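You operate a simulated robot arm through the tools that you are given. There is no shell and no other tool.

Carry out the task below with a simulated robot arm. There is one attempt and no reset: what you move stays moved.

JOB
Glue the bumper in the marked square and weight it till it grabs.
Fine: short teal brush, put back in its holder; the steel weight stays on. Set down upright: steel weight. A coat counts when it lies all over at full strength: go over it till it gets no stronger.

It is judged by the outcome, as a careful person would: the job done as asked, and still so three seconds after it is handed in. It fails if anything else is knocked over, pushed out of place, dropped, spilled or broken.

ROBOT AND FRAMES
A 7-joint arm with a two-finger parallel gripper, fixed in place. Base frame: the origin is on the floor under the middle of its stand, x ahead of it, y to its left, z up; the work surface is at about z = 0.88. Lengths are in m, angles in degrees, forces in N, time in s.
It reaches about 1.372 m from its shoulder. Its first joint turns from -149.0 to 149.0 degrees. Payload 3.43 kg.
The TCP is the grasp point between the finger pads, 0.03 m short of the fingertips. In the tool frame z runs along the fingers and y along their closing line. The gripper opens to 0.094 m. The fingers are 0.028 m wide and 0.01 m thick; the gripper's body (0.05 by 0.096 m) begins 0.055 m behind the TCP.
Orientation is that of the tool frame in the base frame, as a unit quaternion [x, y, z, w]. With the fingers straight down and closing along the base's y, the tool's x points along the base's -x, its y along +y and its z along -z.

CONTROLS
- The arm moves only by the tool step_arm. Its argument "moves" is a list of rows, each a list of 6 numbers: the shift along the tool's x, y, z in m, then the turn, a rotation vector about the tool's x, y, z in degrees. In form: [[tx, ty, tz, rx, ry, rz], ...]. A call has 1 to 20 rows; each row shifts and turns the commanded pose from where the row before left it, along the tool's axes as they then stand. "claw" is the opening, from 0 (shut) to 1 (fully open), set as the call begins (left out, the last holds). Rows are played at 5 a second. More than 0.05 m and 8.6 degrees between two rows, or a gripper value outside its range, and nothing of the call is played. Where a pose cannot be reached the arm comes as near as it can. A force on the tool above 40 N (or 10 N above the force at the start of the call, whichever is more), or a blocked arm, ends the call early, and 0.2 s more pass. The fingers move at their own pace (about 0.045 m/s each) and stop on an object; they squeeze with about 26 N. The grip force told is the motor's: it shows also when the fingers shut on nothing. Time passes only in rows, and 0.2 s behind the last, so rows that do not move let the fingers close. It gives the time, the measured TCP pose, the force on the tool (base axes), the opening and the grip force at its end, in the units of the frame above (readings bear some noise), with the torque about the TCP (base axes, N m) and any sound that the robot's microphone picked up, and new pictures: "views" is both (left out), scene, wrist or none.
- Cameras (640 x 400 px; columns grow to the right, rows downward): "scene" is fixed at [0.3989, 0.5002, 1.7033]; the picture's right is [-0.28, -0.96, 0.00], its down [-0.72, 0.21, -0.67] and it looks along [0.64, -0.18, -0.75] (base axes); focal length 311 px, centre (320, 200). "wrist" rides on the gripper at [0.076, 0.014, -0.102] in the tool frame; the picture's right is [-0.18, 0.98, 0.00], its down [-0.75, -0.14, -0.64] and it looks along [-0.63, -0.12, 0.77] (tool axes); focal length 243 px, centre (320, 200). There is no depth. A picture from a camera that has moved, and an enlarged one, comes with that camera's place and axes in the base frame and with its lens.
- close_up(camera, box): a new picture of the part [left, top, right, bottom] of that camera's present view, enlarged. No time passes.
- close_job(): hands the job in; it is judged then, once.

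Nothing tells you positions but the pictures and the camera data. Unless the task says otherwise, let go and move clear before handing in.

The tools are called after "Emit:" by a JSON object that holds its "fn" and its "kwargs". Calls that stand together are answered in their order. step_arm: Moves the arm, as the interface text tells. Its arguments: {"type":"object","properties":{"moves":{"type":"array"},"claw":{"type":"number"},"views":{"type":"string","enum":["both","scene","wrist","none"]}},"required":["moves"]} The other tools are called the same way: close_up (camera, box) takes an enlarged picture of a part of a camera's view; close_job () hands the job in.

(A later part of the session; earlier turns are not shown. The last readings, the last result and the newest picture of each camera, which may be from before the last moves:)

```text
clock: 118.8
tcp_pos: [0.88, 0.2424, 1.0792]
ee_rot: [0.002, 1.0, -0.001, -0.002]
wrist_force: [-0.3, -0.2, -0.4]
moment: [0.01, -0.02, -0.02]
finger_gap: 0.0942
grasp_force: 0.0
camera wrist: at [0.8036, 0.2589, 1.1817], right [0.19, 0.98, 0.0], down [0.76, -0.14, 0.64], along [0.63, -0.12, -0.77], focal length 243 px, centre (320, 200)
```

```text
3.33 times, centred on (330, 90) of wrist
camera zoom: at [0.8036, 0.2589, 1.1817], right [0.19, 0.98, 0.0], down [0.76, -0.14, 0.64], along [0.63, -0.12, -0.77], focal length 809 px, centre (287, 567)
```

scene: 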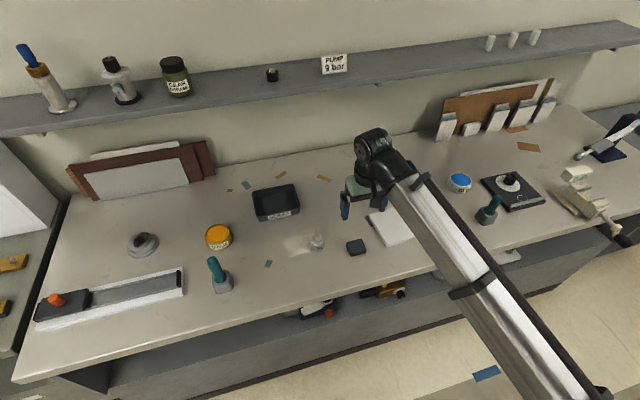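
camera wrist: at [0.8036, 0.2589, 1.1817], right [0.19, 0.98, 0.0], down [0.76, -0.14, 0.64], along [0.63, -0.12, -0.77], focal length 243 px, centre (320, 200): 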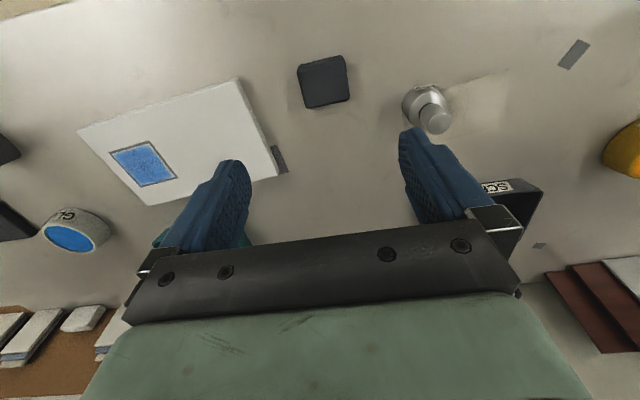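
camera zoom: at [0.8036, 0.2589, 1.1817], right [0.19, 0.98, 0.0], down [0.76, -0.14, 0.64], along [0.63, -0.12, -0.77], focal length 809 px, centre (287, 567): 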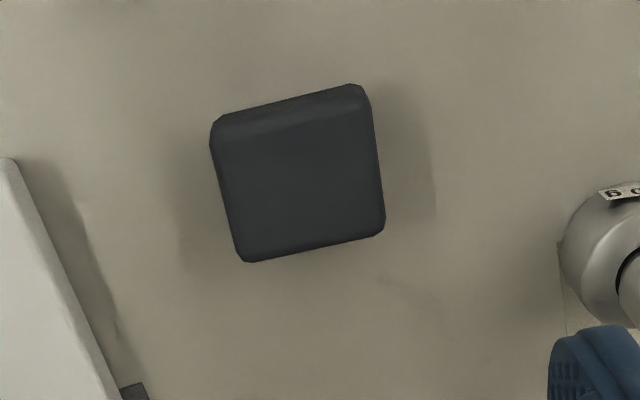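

The bumper's centre is about (0.8765, 0.249) and it's square to the base axes, so the fingers can close on it along y. I'll centre over it and descend most of the way.

Emit:
{"fn": "step_arm", "kwargs": {"moves": [[0.0017, 0.003, 0.006, 0, 0, 0], [0.002, 0.003, 0.016, 0, 0, 0], [0, 0, 0.022, 0, 0, 0], [0, 0, 0.024, 0, 0, 0], [0, 0, 0.024, 0, 0, 0], [0, 0, 0.016, 0, 0, 0], [0, 0, 0.006, 0, 0, 0], [0, 0, 0, 0, 0, 0]], "views": "both"}}

Emit:
{"fn": "close_up", "kwargs": {"camera": "wrist", "box": [240, 60, 420, 180]}}

```text
clock: 120.6
tcp_pos: [0.8749, 0.2487, 0.9641]
ee_rot: [0.002, 1.0, -0.001, -0.002]
wrist_force: [-0.8, -0.8, 0.6]
moment: [-0.01, -0.03, 0.03]
finger_gap: 0.0941
grasp_force: 0.0
camera wrist: at [0.7978, 0.2647, 1.0669], right [0.19, 0.98, 0.0], down [0.75, -0.14, 0.64], along [0.63, -0.12, -0.77], focal length 243 px, centre (320, 200)
```

scene: 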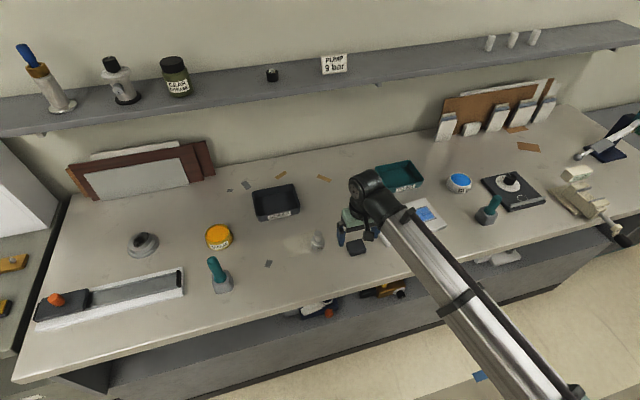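
wrist: 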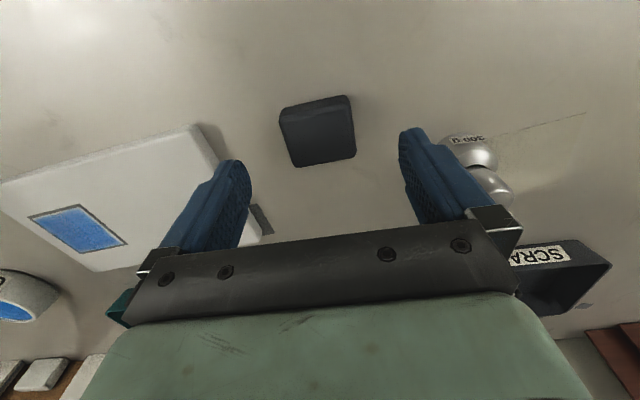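

```text
3.33 times, centred on (330, 120) of wrist
camera zoom: at [0.7978, 0.2647, 1.0669], right [0.19, 0.98, 0.0], down [0.75, -0.14, 0.64], along [0.63, -0.12, -0.77], focal length 809 px, centre (287, 467)
```

zoom: 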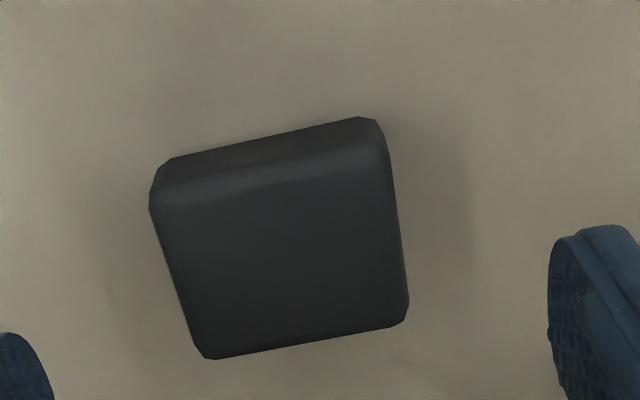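

It's well centred. I'll descend to z ≈ 0.916, so the fingertips sit about 6 mm above the bench, and close.

Emit:
{"fn": "step_arm", "kwargs": {"moves": [[-0.0015, 0.0005, 0.006, 0, 0, 0], [0, 0, 0.014, 0, 0, 0], [0, 0, 0.014, 0, 0, 0], [0, 0, 0.009, 0, 0, 0], [0, 0, 0.004, 0, 0, 0], [0, 0, 0.001, 0, 0, 0], [0, 0, 0, 0, 0, 0]], "views": "wrist"}}

Emit:
{"fn": "close_up", "kwargs": {"camera": "scene", "box": [310, 180, 410, 270]}}

```text
clock: 122.2
tcp_pos: [0.8773, 0.2487, 0.9153]
ee_rot: [0.002, 1.0, -0.001, -0.003]
wrist_force: [0.1, -0.4, -0.3]
moment: [-0.01, 0.02, -0.01]
finger_gap: 0.0942
grasp_force: 0.1
camera wrist: at [0.8004, 0.2643, 1.0185], right [0.19, 0.98, 0.0], down [0.76, -0.14, 0.64], along [0.63, -0.12, -0.77], focal length 243 px, centre (320, 200)
```

wrist: 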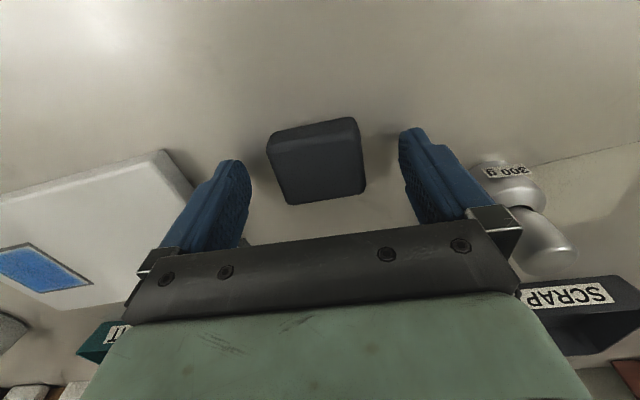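

```text
4.44 times, centred on (360, 225) of scene
camera zoom: at [0.3989, 0.5002, 1.7033], right [-0.28, -0.96, 0.0], down [-0.72, 0.21, -0.67], along [0.64, -0.18, -0.75], focal length 1381 px, centre (142, 89)
```

zoom: 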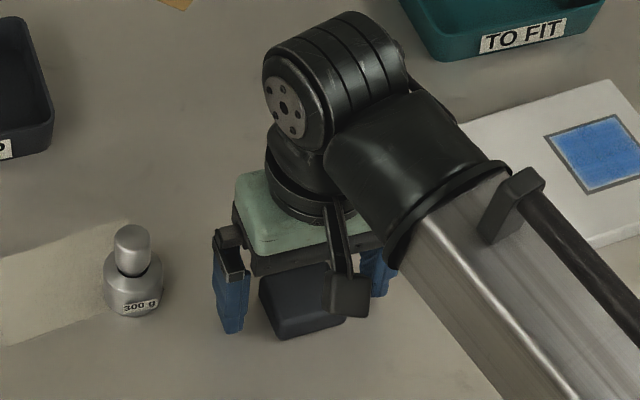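

The fingers straddle the bumper cleanly, so I'll close on it.

Emit:
{"fn": "step_arm", "kwargs": {"moves": [[0, 0, 0, 0, 0, 0], [0, 0, 0, 0, 0, 0], [0, 0, 0, 0, 0, 0], [0, 0, 0, 0, 0, 0], [0, 0, 0, 0, 0, 0]], "claw": 0, "views": "wrist"}}

Emit:
{"fn": "close_up", "kwargs": {"camera": "wrist", "box": [240, 100, 400, 240]}}

```text
clock: 123.4
tcp_pos: [0.8774, 0.2476, 0.9145]
ee_rot: [0.003, 1.0, -0.001, -0.002]
wrist_force: [-1.1, -1.0, 1.1]
moment: [0.01, 0.0, 0.03]
finger_gap: 0.0513
grasp_force: 26.2
camera wrist: at [0.8004, 0.2643, 1.0186], right [0.19, 0.98, 0.0], down [0.76, -0.14, 0.64], along [0.63, -0.12, -0.77], focal length 243 px, centre (320, 200)
```

wrist: 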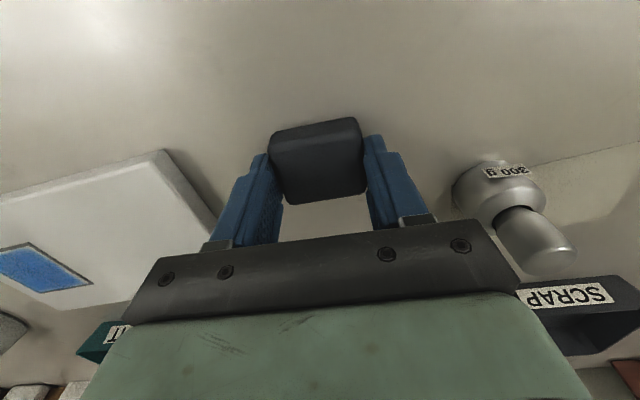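

```text
2.86 times, centred on (320, 170) of wrist
camera zoom: at [0.8004, 0.2643, 1.0186], right [0.19, 0.98, 0.0], down [0.76, -0.14, 0.64], along [0.63, -0.12, -0.77], focal length 693 px, centre (320, 286)
```

zoom: 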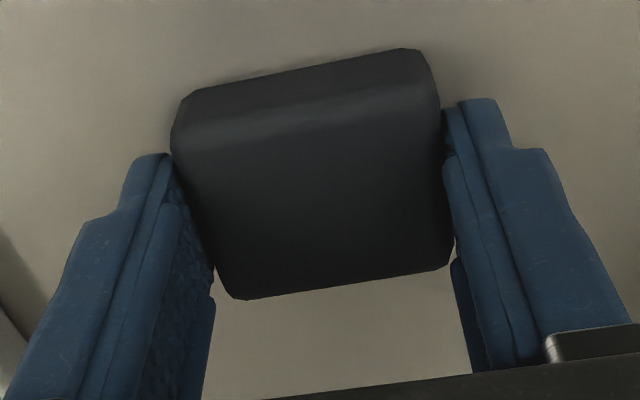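

I've got the bumper, gripped at 0.051 m wide. I'll lift it straight up.

Emit:
{"fn": "step_arm", "kwargs": {"moves": [[0, 0, -0.005, 0, 0, 0], [0, 0, -0.012, 0, 0, 0], [0, 0, -0.02, 0, 0, 0], [0, 0, -0.022, 0, 0, 0], [0, 0, -0.02, 0, 0, 0], [0, 0, -0.012, 0, 0, 0], [0, 0, -0.004, 0, 0, 0], [0, 0, 0, 0, 0, 0]], "views": "both"}}

Emit:
{"fn": "close_up", "kwargs": {"camera": "wrist", "box": [240, 100, 400, 240]}}

Emit:
{"fn": "close_up", "kwargs": {"camera": "scene", "box": [310, 150, 450, 270]}}

```text
clock: 125.2
tcp_pos: [0.8766, 0.2483, 1.0133]
ee_rot: [0.002, 1.0, 0.0, -0.001]
wrist_force: [-0.4, -0.9, -0.1]
moment: [0.03, 0.02, 0.01]
finger_gap: 0.0512
grasp_force: 25.9
camera wrist: at [0.8, 0.2651, 1.115], right [0.19, 0.98, 0.0], down [0.76, -0.14, 0.64], along [0.63, -0.12, -0.77], focal length 243 px, centre (320, 200)
```

scene: 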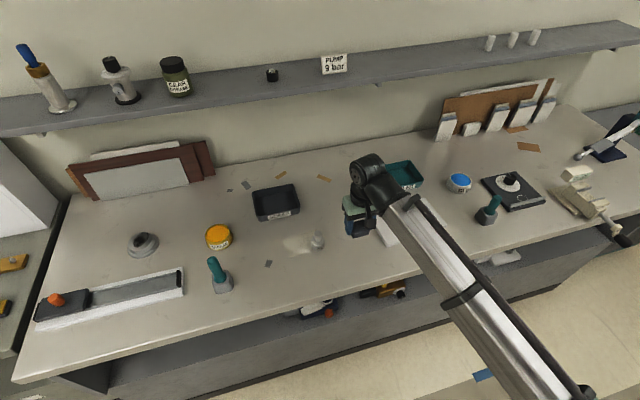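
wrist: 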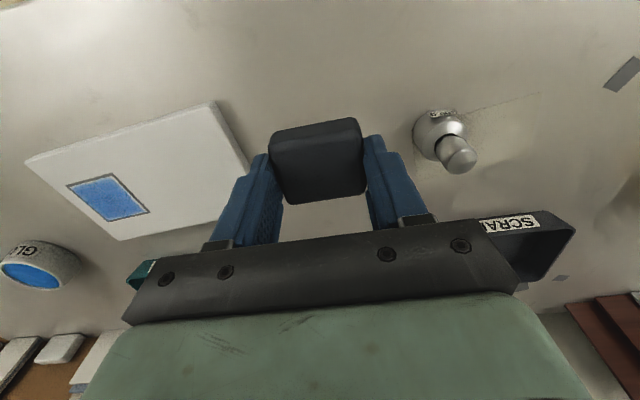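

```text
2.86 times, centred on (320, 170) of wrist
camera zoom: at [0.8, 0.2651, 1.115], right [0.19, 0.98, 0.0], down [0.76, -0.14, 0.64], along [0.63, -0.12, -0.77], focal length 693 px, centre (320, 286)
```

zoom: 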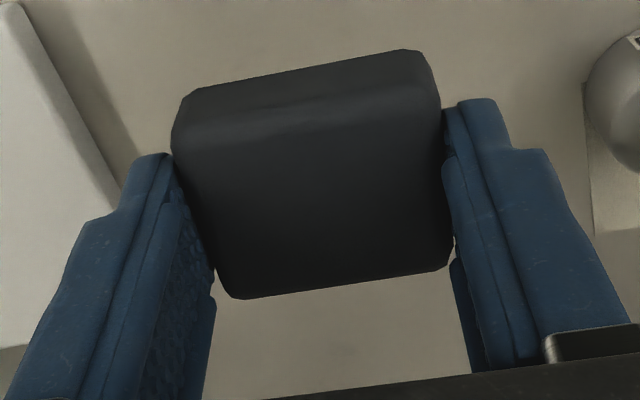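

```text
3.33 times, centred on (380, 210) of scene
camera zoom: at [0.3989, 0.5002, 1.7033], right [-0.28, -0.96, 0.0], down [-0.72, 0.21, -0.67], along [0.64, -0.18, -0.75], focal length 1036 px, centre (120, 167)
```

zoom: 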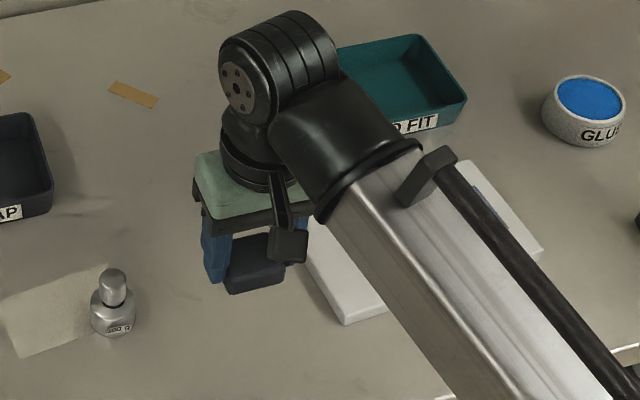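

The bumper is held level. I'll carry it over the coated square.

Emit:
{"fn": "step_arm", "kwargs": {"moves": [[-0.002, -0.006, 0, 0, 0, 0], [-0.004, -0.016, 0, 0, 0, 0], [-0.005, -0.024, 0, 0, 0, 0], [-0.006, -0.027, 0, 0, 0, 0], [-0.006, -0.027, 0, 0, 0, 0], [-0.006, -0.027, 0, 0, 0, 0], [-0.006, -0.027, 0, 0, 0, 0], [-0.006, -0.027, 0, 0, 0, 0], [-0.005, -0.027, 0, 0, 0, 0], [-0.004, -0.024, 0, 0, 0, 0], [-0.003, -0.016, 0, 0, 0, 0], [-0.0015, -0.008, 0, 0, 0, 0], [-0.0007, -0.0018, 0, 0, 0, 0], [0, 0, 0, 0, 0, -2.5], [0, 0, 0, 0, 0, -2.5], [0, 0, 0, 0, 0, 0]], "views": "both"}}

Emit:
{"fn": "close_up", "kwargs": {"camera": "wrist", "box": [240, 60, 400, 200]}}

Emit:
{"fn": "close_up", "kwargs": {"camera": "scene", "box": [380, 150, 480, 250]}}

```text
clock: 128.6
tcp_pos: [0.9327, -0.0095, 1.0131]
ee_rot: [-0.043, 0.999, -0.001, -0.002]
wrist_force: [0.1, 0.8, -0.4]
moment: [0.03, 0.02, 0.01]
finger_gap: 0.0511
grasp_force: 26.5
camera wrist: at [0.8539, 0.0001, 1.1154], right [0.1, 0.99, 0.0], down [0.76, -0.08, 0.64], along [0.64, -0.07, -0.77], focal length 243 px, centre (320, 200)
```

scene: 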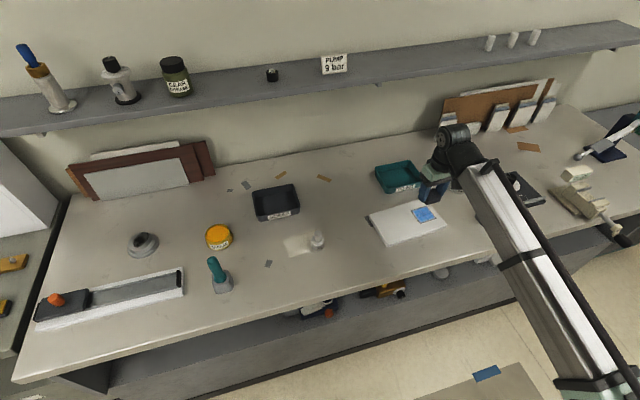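
wrist: 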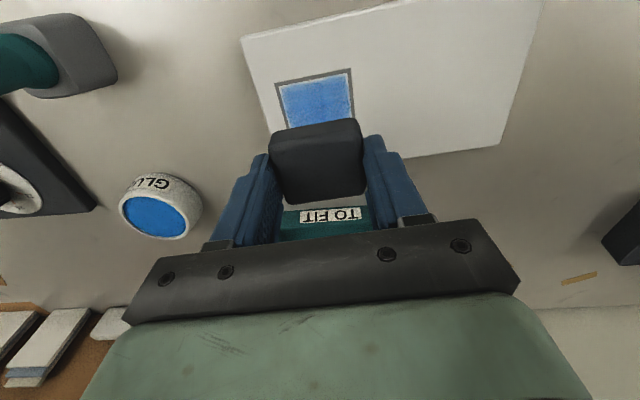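

```text
2.86 times, centred on (320, 130) of wrist
camera zoom: at [0.8539, 0.0001, 1.1154], right [0.1, 0.99, 0.0], down [0.76, -0.08, 0.64], along [0.64, -0.07, -0.77], focal length 693 px, centre (320, 400)
```

zoom: 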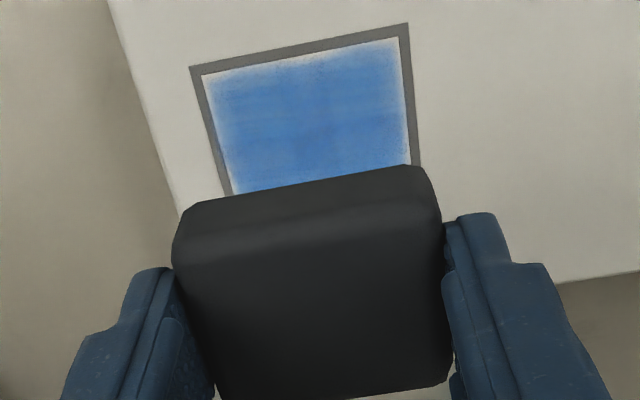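

```text
4.00 times, centred on (430, 200) of scene
camera zoom: at [0.3989, 0.5002, 1.7033], right [-0.28, -0.96, 0.0], down [-0.72, 0.21, -0.67], along [0.64, -0.18, -0.75], focal length 1243 px, centre (-120, 200)
```

zoom: 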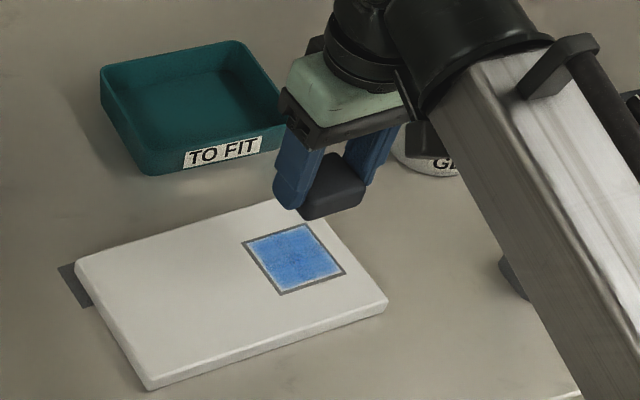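

The bumper is aligned with the square in angle and roughly centred. I'll lower to about 1 cm above the panel and check the margins.

Emit:
{"fn": "step_arm", "kwargs": {"moves": [[0, 0, 0.006, 0, 0, 0], [0, 0, 0.014, 0, 0, 0], [0, 0, 0.018, 0, 0, 0], [0, 0, 0.016, 0, 0, 0], [0, 0, 0.01, 0, 0, 0], [0, 0, 0.004, 0, 0, 0], [0, 0, 0, 0, 0, 0]], "views": "both"}}

Emit:
{"fn": "close_up", "kwargs": {"camera": "wrist", "box": [240, 80, 400, 220]}}

Emit:
{"fn": "close_up", "kwargs": {"camera": "scene", "box": [390, 170, 470, 240]}}

```text
clock: 130.2
tcp_pos: [0.9324, -0.0103, 0.9447]
ee_rot: [-0.041, 0.999, -0.001, -0.002]
wrist_force: [0.2, -0.2, -0.9]
moment: [0.0, 0.0, 0.01]
finger_gap: 0.051
grasp_force: 26.5
camera wrist: at [0.8539, -0.0004, 1.0473], right [0.1, 0.99, 0.0], down [0.76, -0.08, 0.64], along [0.64, -0.07, -0.77], focal length 243 px, centre (320, 200)
```

scene: 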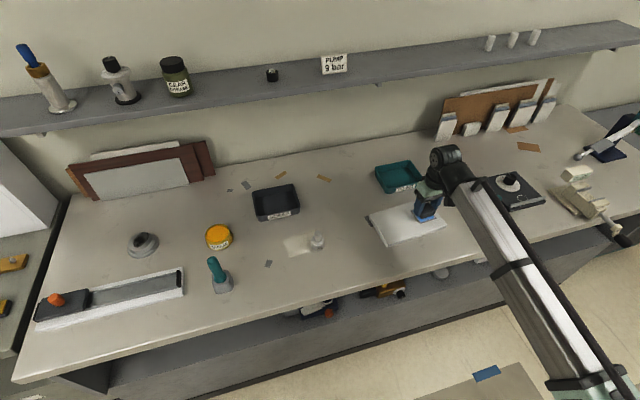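
wrist: 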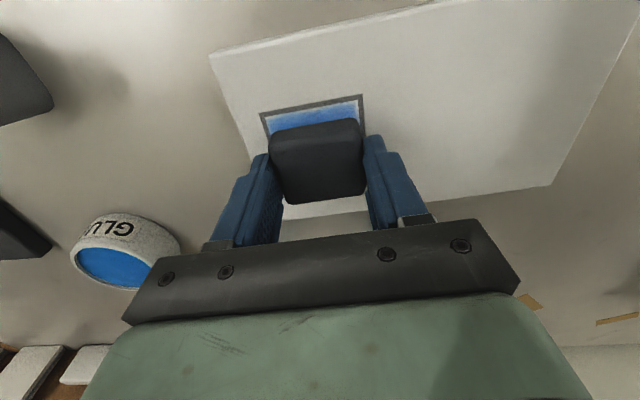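

```text
2.86 times, centred on (320, 150) of wrist
camera zoom: at [0.8539, -0.0004, 1.0473], right [0.1, 0.99, 0.0], down [0.76, -0.08, 0.64], along [0.64, -0.07, -0.77], focal length 693 px, centre (320, 343)
```

zoom: 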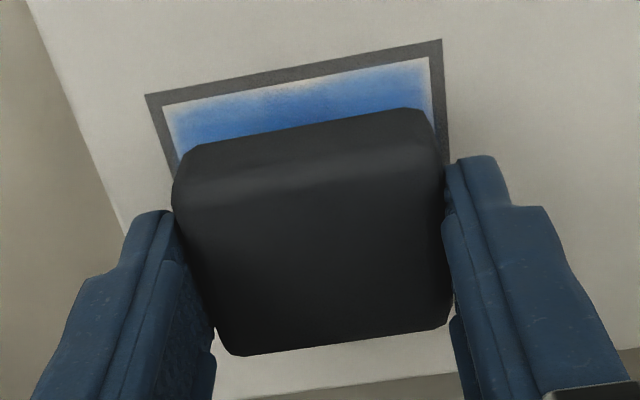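

```text
5.71 times, centred on (430, 205) of scene
camera zoom: at [0.3989, 0.5002, 1.7033], right [-0.28, -0.96, 0.0], down [-0.72, 0.21, -0.67], along [0.64, -0.18, -0.75], focal length 1775 px, centre (-309, 171)
```

zoom: 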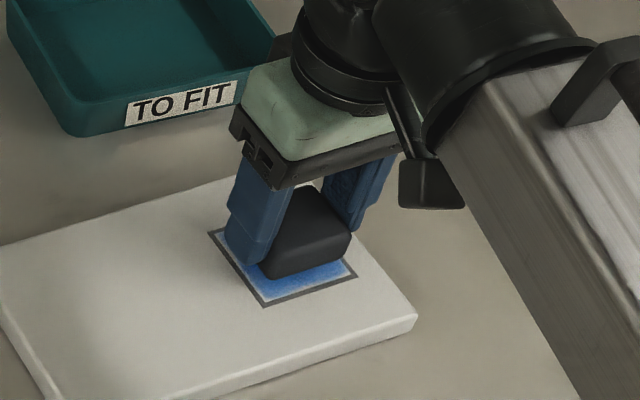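

The bumper sits about 12 mm above the panel and centred on the square to within about 1 mm. I'll lower it gently to contact.

Emit:
{"fn": "step_arm", "kwargs": {"moves": [[0, 0.0005, 0.004, 0, 0, 0], [0, 0, 0.003, 0, 0, 0], [0, 0, 0.002, 0, 0, 0], [0, 0, 0.001, 0, 0, 0], [0, 0, 0, 0, 0, 0]], "views": "none"}}

```text
clock: 131.4
tcp_pos: [0.9301, -0.0091, 0.9356]
ee_rot: [-0.043, 0.999, -0.001, -0.001]
wrist_force: [0.0, -0.3, -1.0]
moment: [-0.04, 0.0, 0.02]
finger_gap: 0.051
grasp_force: 25.7
```

Emit:
{"fn": "step_arm", "kwargs": {"moves": [[0, 0, 0.001, 0, 0, 0], [0, 0, 0.001, 0, 0, 0], [0, 0, 0, 0, 0, 0]], "views": "none"}}

```text
clock: 132.2
tcp_pos: [0.9311, -0.0092, 0.9337]
ee_rot: [-0.042, 0.999, -0.001, -0.001]
wrist_force: [0.7, -3.4, 16.1]
moment: [0.0, 0.07, 0.0]
finger_gap: 0.051
grasp_force: 26.2
```

It's in contact (16 N). I'll check the alignment before letting go.

Emit:
{"fn": "close_up", "kwargs": {"camera": "scene", "box": [390, 170, 470, 240]}}

Emit:
{"fn": "close_up", "kwargs": {"camera": "wrist", "box": [240, 80, 400, 220]}}

```text
5.71 times, centred on (430, 205) of scene
camera zoom: at [0.3989, 0.5002, 1.7033], right [-0.28, -0.96, 0.0], down [-0.72, 0.21, -0.67], along [0.64, -0.18, -0.75], focal length 1775 px, centre (-309, 171)
```

zoom: 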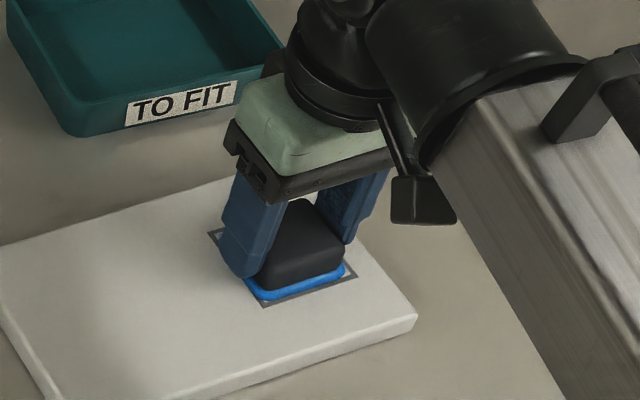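

```text
2.86 times, centred on (320, 150) of wrist
camera zoom: at [0.8532, 0.0006, 1.0363], right [0.1, 0.99, 0.0], down [0.76, -0.08, 0.64], along [0.64, -0.07, -0.77], focal length 693 px, centre (320, 343)
```

zoom: 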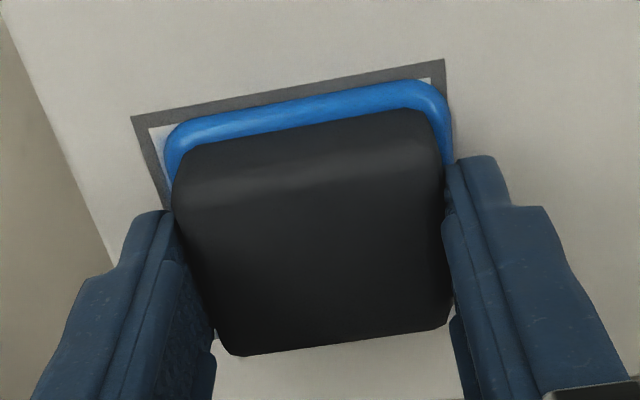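

The glue squeezed out in a bead around the bumper. I make the bumper about 2 mm off centre, so while the glue is wet I'll ease the pressure and nudge it by that much.

Emit:
{"fn": "step_arm", "kwargs": {"moves": [[0, 0, -0.001, 0, 0, 0], [-0.0007, -0.001, 0, 0, 0, 0], [-0.0008, -0.0008, 0, 0, 0, 0], [0, 0, 0, 0, 0, 0]], "views": "wrist"}}

Emit:
{"fn": "close_up", "kwargs": {"camera": "wrist", "box": [240, 80, 400, 220]}}

Emit:
{"fn": "close_up", "kwargs": {"camera": "scene", "box": [390, 170, 470, 240]}}

```text
clock: 133.2
tcp_pos: [0.9327, -0.0095, 0.9326]
ee_rot: [-0.042, 0.999, 0.0, -0.002]
wrist_force: [-5.1, 3.3, 4.8]
moment: [0.1, 0.15, -0.01]
finger_gap: 0.0511
grasp_force: 25.9
camera wrist: at [0.8553, -0.0002, 1.0365], right [0.1, 0.99, 0.0], down [0.76, -0.08, 0.64], along [0.64, -0.06, -0.77], focal length 243 px, centre (320, 200)
```

wrist: 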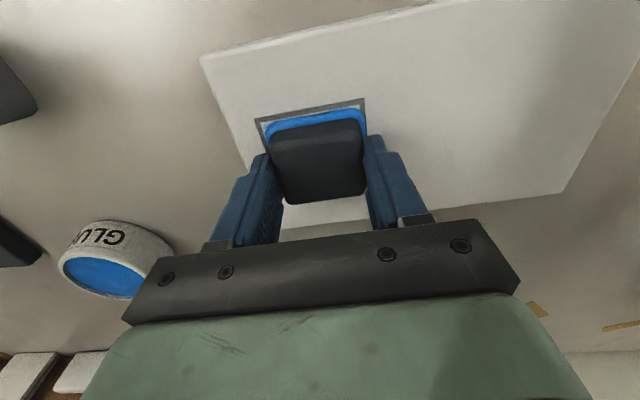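

```text
2.86 times, centred on (320, 150) of wrist
camera zoom: at [0.8553, -0.0002, 1.0365], right [0.1, 0.99, 0.0], down [0.76, -0.08, 0.64], along [0.64, -0.06, -0.77], focal length 693 px, centre (320, 343)
```

zoom: 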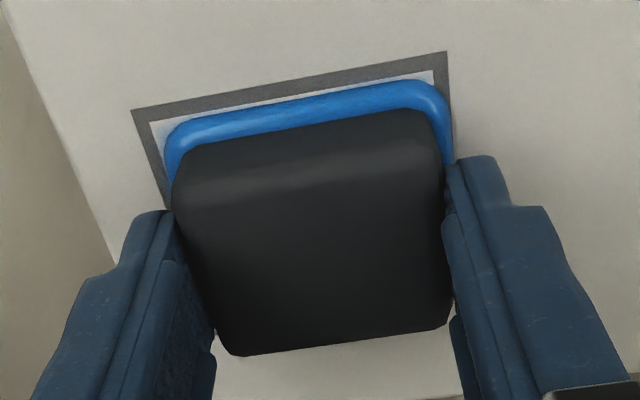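

```text
5.71 times, centred on (430, 205) of scene
camera zoom: at [0.3989, 0.5002, 1.7033], right [-0.28, -0.96, 0.0], down [-0.72, 0.21, -0.67], along [0.64, -0.18, -0.75], focal length 1775 px, centre (-309, 171)
```

zoom: 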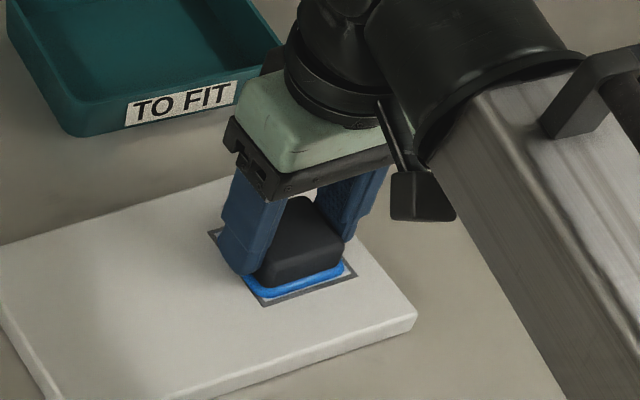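

The bumper is better centred now and square to the mark. I'll release it.

Emit:
{"fn": "step_arm", "kwargs": {"moves": [[0, 0, 0, 0, 0, 0], [0, 0, 0, 0, 0, 0], [0, 0, 0, 0, 0, 0], [0, 0, 0, 0, 0, 0]], "claw": 0.85, "views": "none"}}

Emit:
{"fn": "step_arm", "kwargs": {"moves": [[0, 0, -0.005, 0, 0, 0], [0, 0, -0.013, 0, 0, 0], [0, 0, -0.02, 0, 0, 0], [0, 0, -0.024, 0, 0, 0], [0, 0, -0.026, 0, 0, 0], [0, 0, -0.024, 0, 0, 0], [0, 0, -0.018, 0, 0, 2.5], [0, 0, -0.01, 0, 0, 2.5], [0, 0, -0.004, 0, 0, 0], [0, 0, 0, 0, 0, 0]], "views": "both"}}

Emit:
{"fn": "close_up", "kwargs": {"camera": "wrist", "box": [240, 40, 400, 160]}}

Emit:
{"fn": "close_up", "kwargs": {"camera": "scene", "box": [390, 185, 470, 245]}}

```text
clock: 134.2
tcp_pos: [0.9324, -0.0112, 0.9338]
ee_rot: [-0.042, 0.999, 0.0, -0.001]
wrist_force: [-0.5, 0.4, -0.3]
moment: [0.02, -0.01, 0.0]
finger_gap: 0.0798
grasp_force: 0.1
```

```text
clock: 136.4
tcp_pos: [0.9331, -0.0102, 1.0776]
ee_rot: [0.002, 1.0, -0.001, -0.001]
wrist_force: [0.3, 0.2, 0.3]
moment: [0.04, 0.0, -0.01]
finger_gap: 0.0797
grasp_force: 0.0
camera wrist: at [0.8568, 0.0057, 1.1805], right [0.19, 0.98, 0.0], down [0.76, -0.14, 0.64], along [0.63, -0.12, -0.77], focal length 243 px, centre (320, 200)
```

scene: 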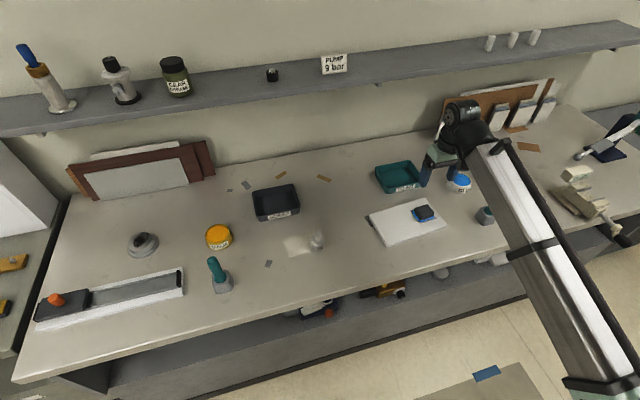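
wrist: 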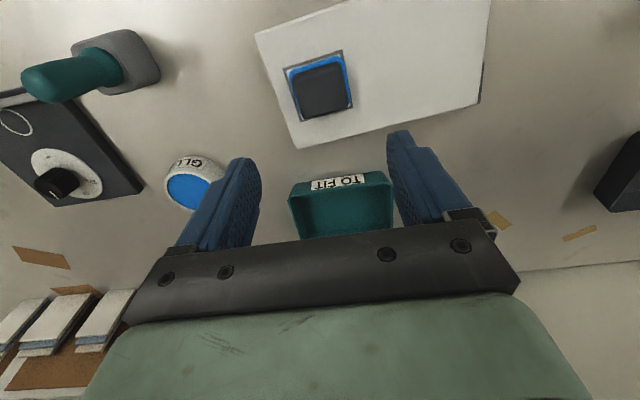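

```text
3.33 times, centred on (320, 100) of wrist
camera zoom: at [0.8568, 0.0057, 1.1805], right [0.19, 0.98, 0.0], down [0.76, -0.14, 0.64], along [0.63, -0.12, -0.77], focal length 809 px, centre (320, 533)
```

zoom: 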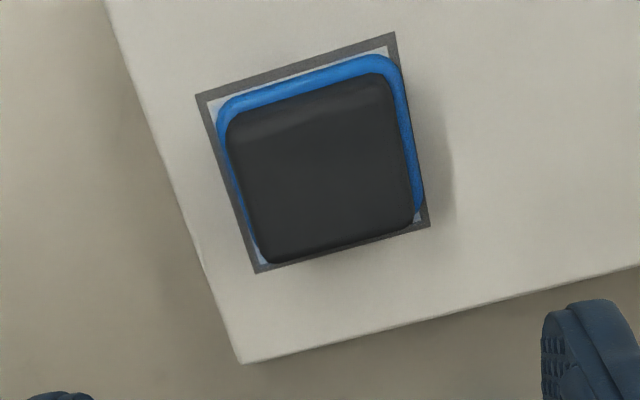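

```text
6.67 times, centred on (430, 215) of scene
camera zoom: at [0.3989, 0.5002, 1.7033], right [-0.28, -0.96, 0.0], down [-0.72, 0.21, -0.67], along [0.64, -0.18, -0.75], focal length 2071 px, centre (-413, 100)
```

zoom: 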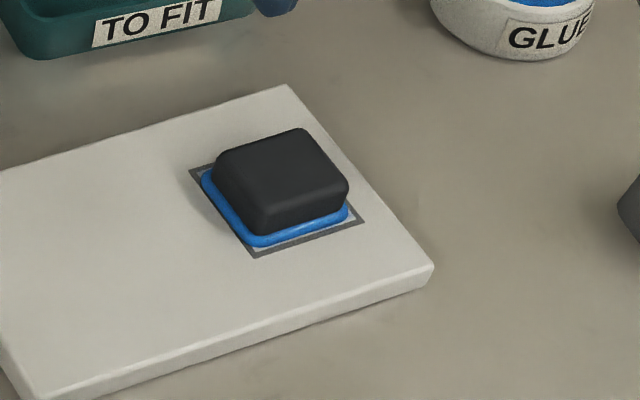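

The bumper lies centred and square inside the mark, with an even bead. Next is the steel weight, so I'll take a closer look at it and at the other metal object on the left to be sure.

Emit:
{"fn": "close_up", "kwargs": {"camera": "scene", "box": [112, 220, 176, 270]}}

Emit:
{"fn": "close_up", "kwargs": {"camera": "scene", "box": [285, 220, 349, 270]}}

Emit:
{"fn": "close_up", "kwargs": {"camera": "scene", "box": [255, 55, 295, 90]}}

```text
8.00 times, centred on (144, 245) of scene
camera zoom: at [0.3989, 0.5002, 1.7033], right [-0.28, -0.96, 0.0], down [-0.72, 0.21, -0.67], along [0.64, -0.18, -0.75], focal length 2486 px, centre (1728, -160)
```

zoom: 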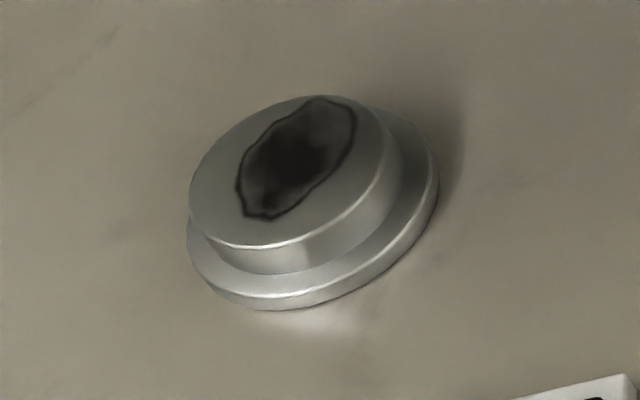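

```text
8.00 times, centred on (317, 245) of scene
camera zoom: at [0.3989, 0.5002, 1.7033], right [-0.28, -0.96, 0.0], down [-0.72, 0.21, -0.67], along [0.64, -0.18, -0.75], focal length 2486 px, centre (344, -160)
```

zoom: 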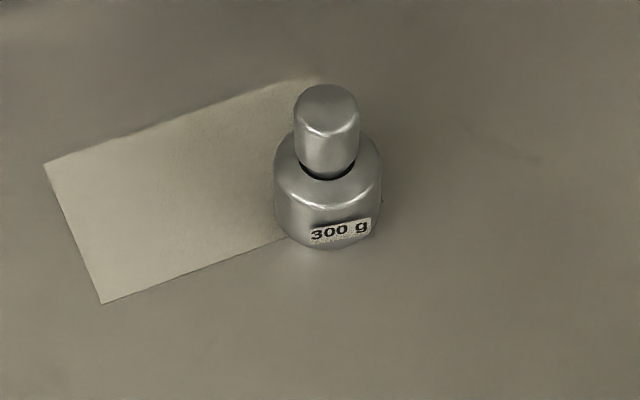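

```text
11.43 times, centred on (275, 72) of scene
camera zoom: at [0.3989, 0.5002, 1.7033], right [-0.28, -0.96, 0.0], down [-0.72, 0.21, -0.67], along [0.64, -0.18, -0.75], focal length 3551 px, centre (834, 1657)
```

zoom: 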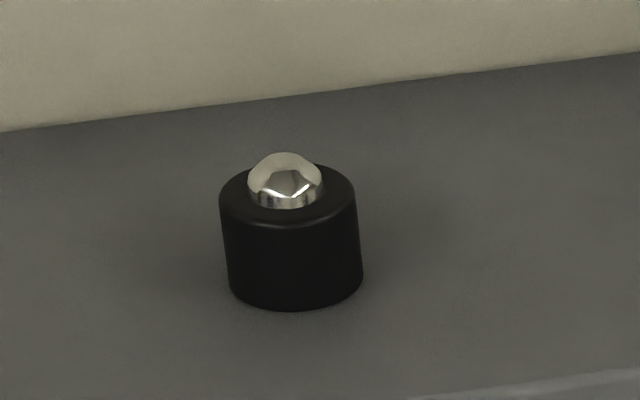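

The 300 g knobbed cylinder is the steel weight. The left-hand object is a flanged part with a dark stain, and I'll leave it alone. I'll move above the weight, near (0.914, 0.356).

Emit:
{"fn": "step_arm", "kwargs": {"moves": [[0, 0.006, 0, 0, 0, 0], [0, 0.016, 0, 0, 0, 0], [0.001, 0.024, 0, 0, 0, 0], [0.0015, 0.03, 0, 0, 0, 0], [0.0015, 0.03, 0, 0, 0, 0], [0.0015, 0.03, 0, 0, 0, 0], [0.0015, 0.03, 0, 0, 0, 0], [0.0015, 0.03, 0, 0, 0, 0], [0.0015, 0.03, 0, 0, 0, 0], [0.0015, 0.03, 0, 0, 0, 0], [0.0015, 0.03, 0, 0, 0, 0], [0.0015, 0.03, 0, 0, 0, 0], [0.0015, 0.024, 0, 0, 0, 0], [0.0015, 0.016, 0, 0, 0, 0], [0.001, 0.008, 0, 0, 0, 0], [0, 0.002, 0, 0, 0, 0], [0, 0, 0, 0, 0, 0]], "claw": 1, "views": "both"}}

Emit:
{"fn": "close_up", "kwargs": {"camera": "wrist", "box": [240, 60, 420, 180]}}

```text
clock: 140.0
tcp_pos: [0.9165, 0.355, 1.0768]
ee_rot: [0.002, 1.0, -0.001, -0.002]
wrist_force: [-0.1, 0.0, -1.2]
moment: [0.04, -0.01, -0.03]
finger_gap: 0.0939
grasp_force: 0.1
camera wrist: at [0.8389, 0.3719, 1.1801], right [0.19, 0.98, 0.0], down [0.76, -0.14, 0.64], along [0.63, -0.12, -0.77], focal length 243 px, centre (320, 200)
```

scene: 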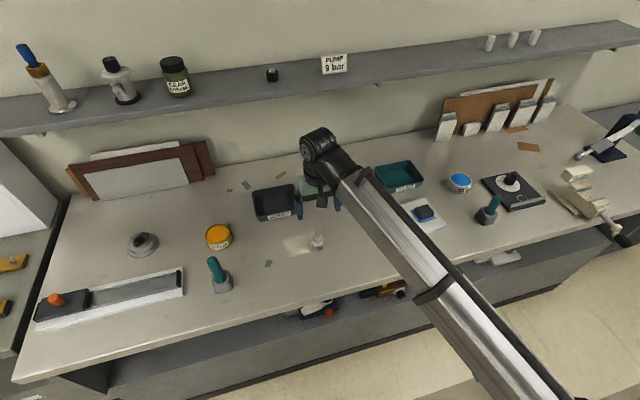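
wrist: 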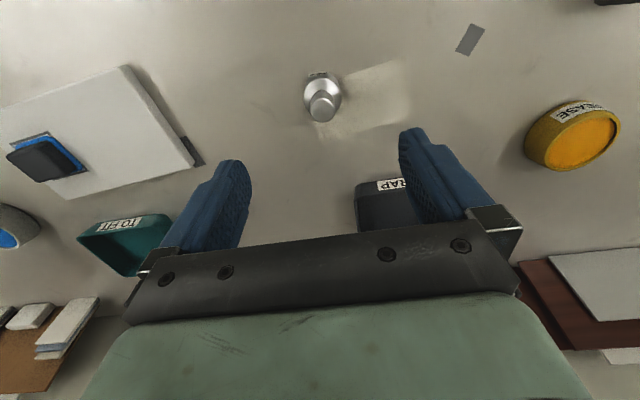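

```text
3.33 times, centred on (330, 120) of wrist
camera zoom: at [0.8389, 0.3719, 1.1801], right [0.19, 0.98, 0.0], down [0.76, -0.14, 0.64], along [0.63, -0.12, -0.77], focal length 809 px, centre (287, 467)
```

zoom: 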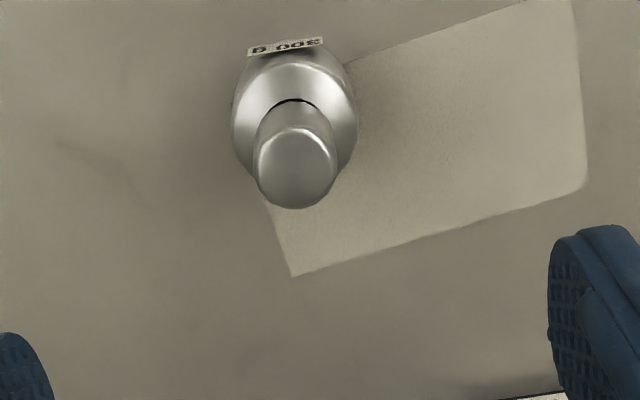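

The weight's knob is at about (0.918, 0.358). I'll centre on it and descend partway.

Emit:
{"fn": "step_arm", "kwargs": {"moves": [[-0.0006, 0.0013, 0.006, 0, 0, 0], [-0.0006, 0.0014, 0.014, 0, 0, 0], [0, 0, 0.02, 0, 0, 0], [0, 0, 0.02, 0, 0, 0], [0, 0, 0.014, 0, 0, 0], [0, 0, 0.006, 0, 0, 0], [0, 0, 0, 0, 0, 0]], "views": "wrist"}}

Emit:
{"fn": "close_up", "kwargs": {"camera": "wrist", "box": [240, 80, 420, 200]}}

Emit:
{"fn": "close_up", "kwargs": {"camera": "scene", "box": [270, 170, 370, 270]}}

```text
clock: 141.6
tcp_pos: [0.917, 0.3575, 0.9958]
ee_rot: [0.001, 1.0, -0.001, -0.001]
wrist_force: [-0.7, -0.1, -0.1]
moment: [0.0, -0.02, -0.01]
finger_gap: 0.0938
grasp_force: 0.1
camera wrist: at [0.8405, 0.3738, 1.0986], right [0.19, 0.98, 0.0], down [0.75, -0.14, 0.64], along [0.63, -0.12, -0.77], focal length 243 px, centre (320, 200)
```

wrist: 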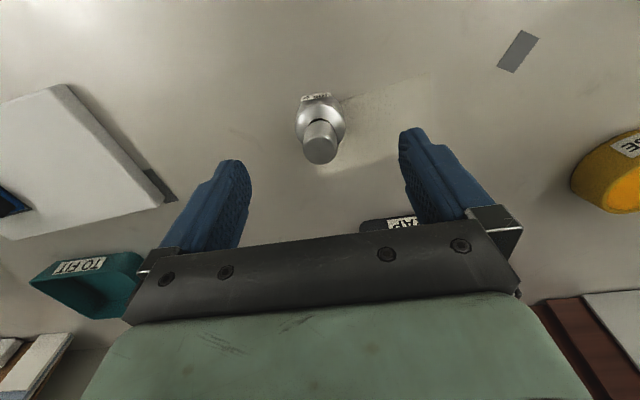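

```text
3.33 times, centred on (330, 140) of wrist
camera zoom: at [0.8405, 0.3738, 1.0986], right [0.19, 0.98, 0.0], down [0.75, -0.14, 0.64], along [0.63, -0.12, -0.77], focal length 809 px, centre (287, 400)
```

zoom: 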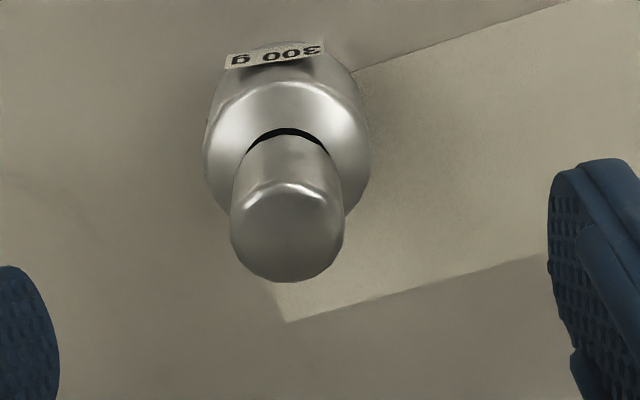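

```text
4.00 times, centred on (320, 220) of scene
camera zoom: at [0.3989, 0.5002, 1.7033], right [-0.28, -0.96, 0.0], down [-0.72, 0.21, -0.67], along [0.64, -0.18, -0.75], focal length 1243 px, centre (320, 120)
```

zoom: 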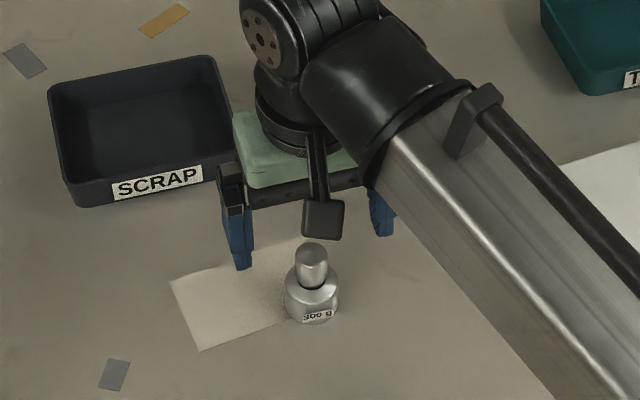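

It's well centred on the knob. I'll lower to z ≈ 0.950, which puts the fingertips just above the weight's shoulder.

Emit:
{"fn": "step_arm", "kwargs": {"moves": [[0, 0, 0.006, 0, 0, 0], [0, 0, 0.013, 0, 0, 0], [0, 0, 0.014, 0, 0, 0], [0, 0, 0.009, 0, 0, 0], [0, 0, 0.004, 0, 0, 0], [0, 0, 0, 0, 0, 0]], "views": "wrist"}}

Emit:
{"fn": "close_up", "kwargs": {"camera": "wrist", "box": [230, 90, 420, 240]}}

Emit:
{"fn": "close_up", "kwargs": {"camera": "scene", "box": [280, 190, 360, 260]}}

```text
clock: 143.0
tcp_pos: [0.9171, 0.3576, 0.9507]
ee_rot: [0.001, 1.0, -0.001, -0.001]
wrist_force: [-0.3, -1.0, 0.6]
moment: [0.02, -0.02, -0.02]
finger_gap: 0.0943
grasp_force: 0.1
camera wrist: at [0.84, 0.374, 1.0528], right [0.19, 0.98, 0.0], down [0.76, -0.14, 0.64], along [0.63, -0.12, -0.77], focal length 243 px, centre (320, 200)
```

wrist: 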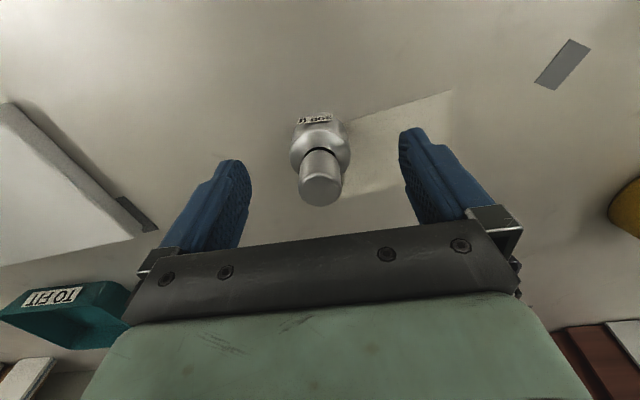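

```text
2.67 times, centred on (325, 165) of wrist
camera zoom: at [0.84, 0.374, 1.0528], right [0.19, 0.98, 0.0], down [0.76, -0.14, 0.64], along [0.63, -0.12, -0.77], focal length 647 px, centre (307, 293)
```

zoom: 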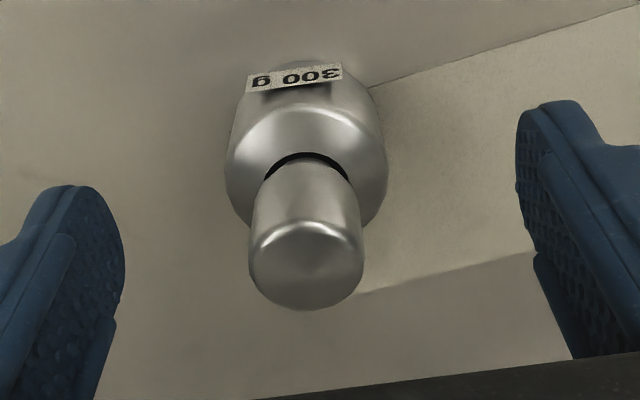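

```text
5.71 times, centred on (320, 225) of scene
camera zoom: at [0.3989, 0.5002, 1.7033], right [-0.28, -0.96, 0.0], down [-0.72, 0.21, -0.67], along [0.64, -0.18, -0.75], focal length 1775 px, centre (320, 57)
```

zoom: 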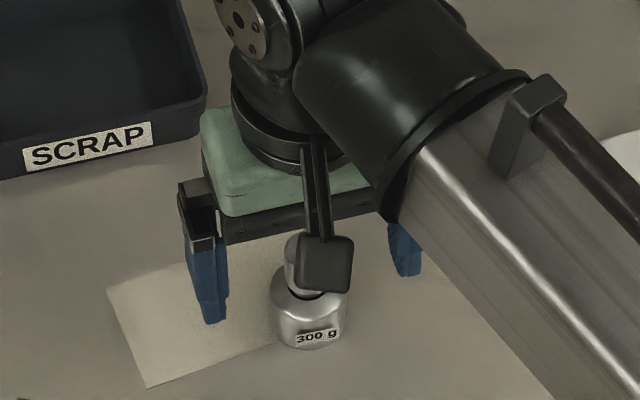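

The knob top is at about z = 0.952 and the neck at about 0.912. I'll go down 4 mm more for a fuller grip, then close.

Emit:
{"fn": "step_arm", "kwargs": {"moves": [[0, 0, 0.002, 0, 0, 0], [0, 0, 0.002, 0, 0, 0], [0, 0, 0, 0, 0, 0]], "views": "none"}}

Emit:
{"fn": "step_arm", "kwargs": {"moves": [[0, 0, 0, 0, 0, 0], [0, 0, 0, 0, 0, 0], [0, 0, 0, 0, 0, 0], [0, 0, 0, 0, 0, 0], [0, 0, 0, 0, 0, 0], [0, 0, 0, 0, 0, 0]], "claw": 0, "views": "wrist"}}

Emit:
{"fn": "close_up", "kwargs": {"camera": "wrist", "box": [230, 90, 420, 240]}}

```text
clock: 143.8
tcp_pos: [0.9161, 0.3575, 0.946]
ee_rot: [0.002, 1.0, -0.001, -0.002]
wrist_force: [0.3, -0.1, -0.5]
moment: [-0.02, 0.02, 0.02]
finger_gap: 0.0941
grasp_force: 0.0
```

```text
clock: 145.2
tcp_pos: [0.916, 0.3576, 0.9473]
ee_rot: [0.002, 1.0, -0.001, -0.002]
wrist_force: [0.7, -1.1, 0.3]
moment: [0.02, -0.02, -0.03]
finger_gap: 0.0259
grasp_force: 26.0
camera wrist: at [0.8398, 0.3741, 1.0489], right [0.19, 0.98, 0.0], down [0.75, -0.14, 0.64], along [0.63, -0.12, -0.77], focal length 243 px, centre (320, 200)
```

wrist: 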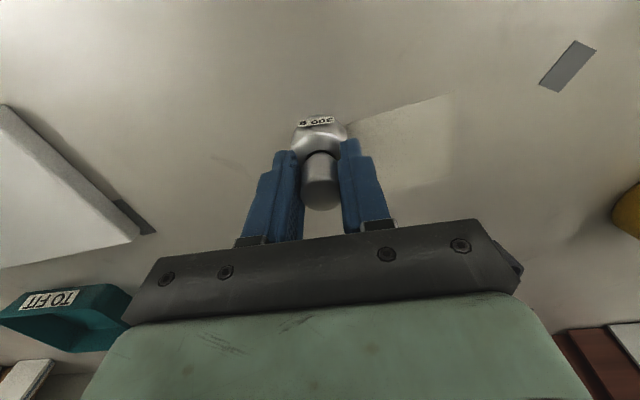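

```text
2.67 times, centred on (325, 165) of wrist
camera zoom: at [0.8398, 0.3741, 1.0489], right [0.19, 0.98, 0.0], down [0.75, -0.14, 0.64], along [0.63, -0.12, -0.77], focal length 647 px, centre (307, 293)
```

zoom: 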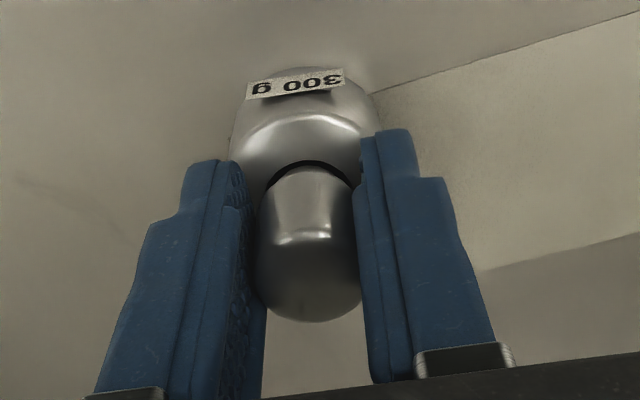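

I have the weight by its knob. I'll lift it straight up.

Emit:
{"fn": "step_arm", "kwargs": {"moves": [[0, 0, -0.005, 0, 0, 0], [0, 0, -0.012, 0, 0, 0], [0, 0, -0.018, 0, 0, 0], [0, 0, -0.022, 0, 0, 0], [0, 0, -0.022, 0, 0, 0], [0, 0, -0.018, 0, 0, 0], [0, 0, -0.01, 0, 0, 0], [0, 0, -0.003, 0, 0, 0], [0, 0, 0, 0, 0, 0]], "views": "both"}}

Emit:
{"fn": "close_up", "kwargs": {"camera": "scene", "box": [270, 150, 370, 250]}}

Emit:
{"fn": "close_up", "kwargs": {"camera": "wrist", "box": [230, 90, 420, 240]}}

```text
clock: 147.2
tcp_pos: [0.9159, 0.3571, 1.0557]
ee_rot: [0.002, 1.0, 0.0, -0.002]
wrist_force: [0.0, 0.1, -3.4]
moment: [0.01, 0.03, 0.0]
finger_gap: 0.0257
grasp_force: 25.7
camera wrist: at [0.8393, 0.3744, 1.1594], right [0.19, 0.98, 0.0], down [0.76, -0.14, 0.64], along [0.63, -0.12, -0.77], focal length 243 px, centre (320, 200)
```

scene: 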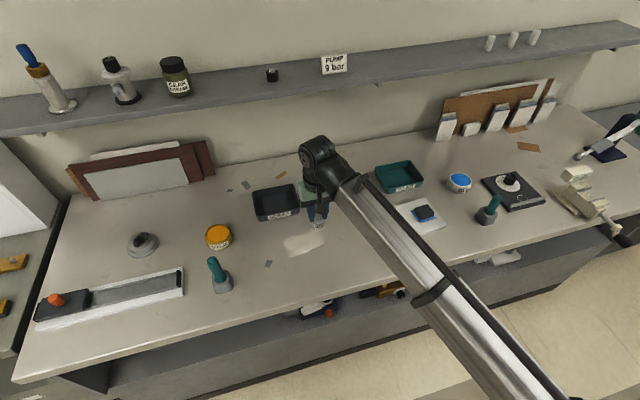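
wrist: 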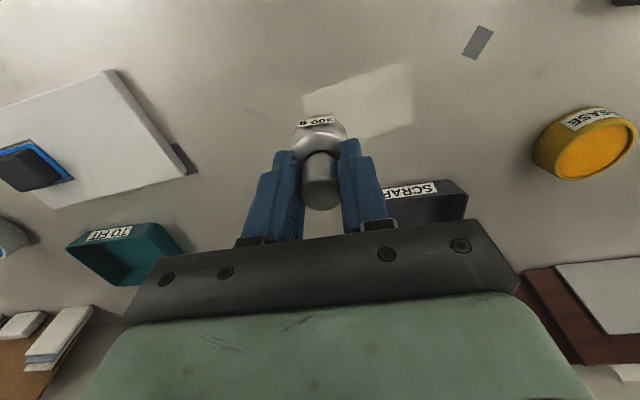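

```text
4.00 times, centred on (320, 200) of scene
camera zoom: at [0.3989, 0.5002, 1.7033], right [-0.28, -0.96, 0.0], down [-0.72, 0.21, -0.67], along [0.64, -0.18, -0.75], focal length 1243 px, centre (320, 200)
```

zoom: 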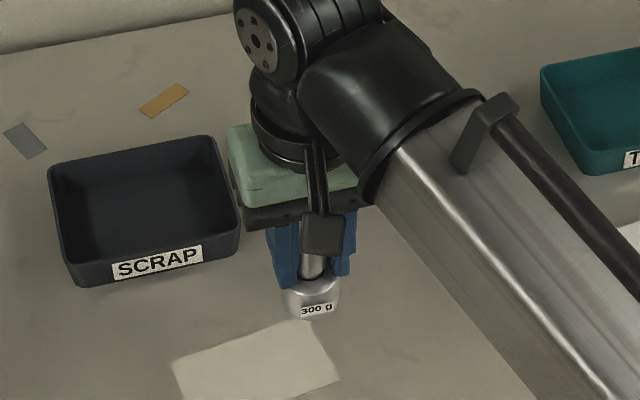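

```text
2.67 times, centred on (325, 165) of wrist
camera zoom: at [0.8393, 0.3744, 1.1594], right [0.19, 0.98, 0.0], down [0.76, -0.14, 0.64], along [0.63, -0.12, -0.77], focal length 647 px, centre (307, 293)
```

zoom: 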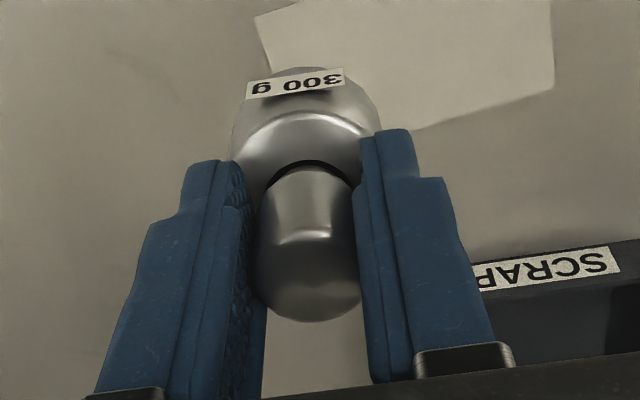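

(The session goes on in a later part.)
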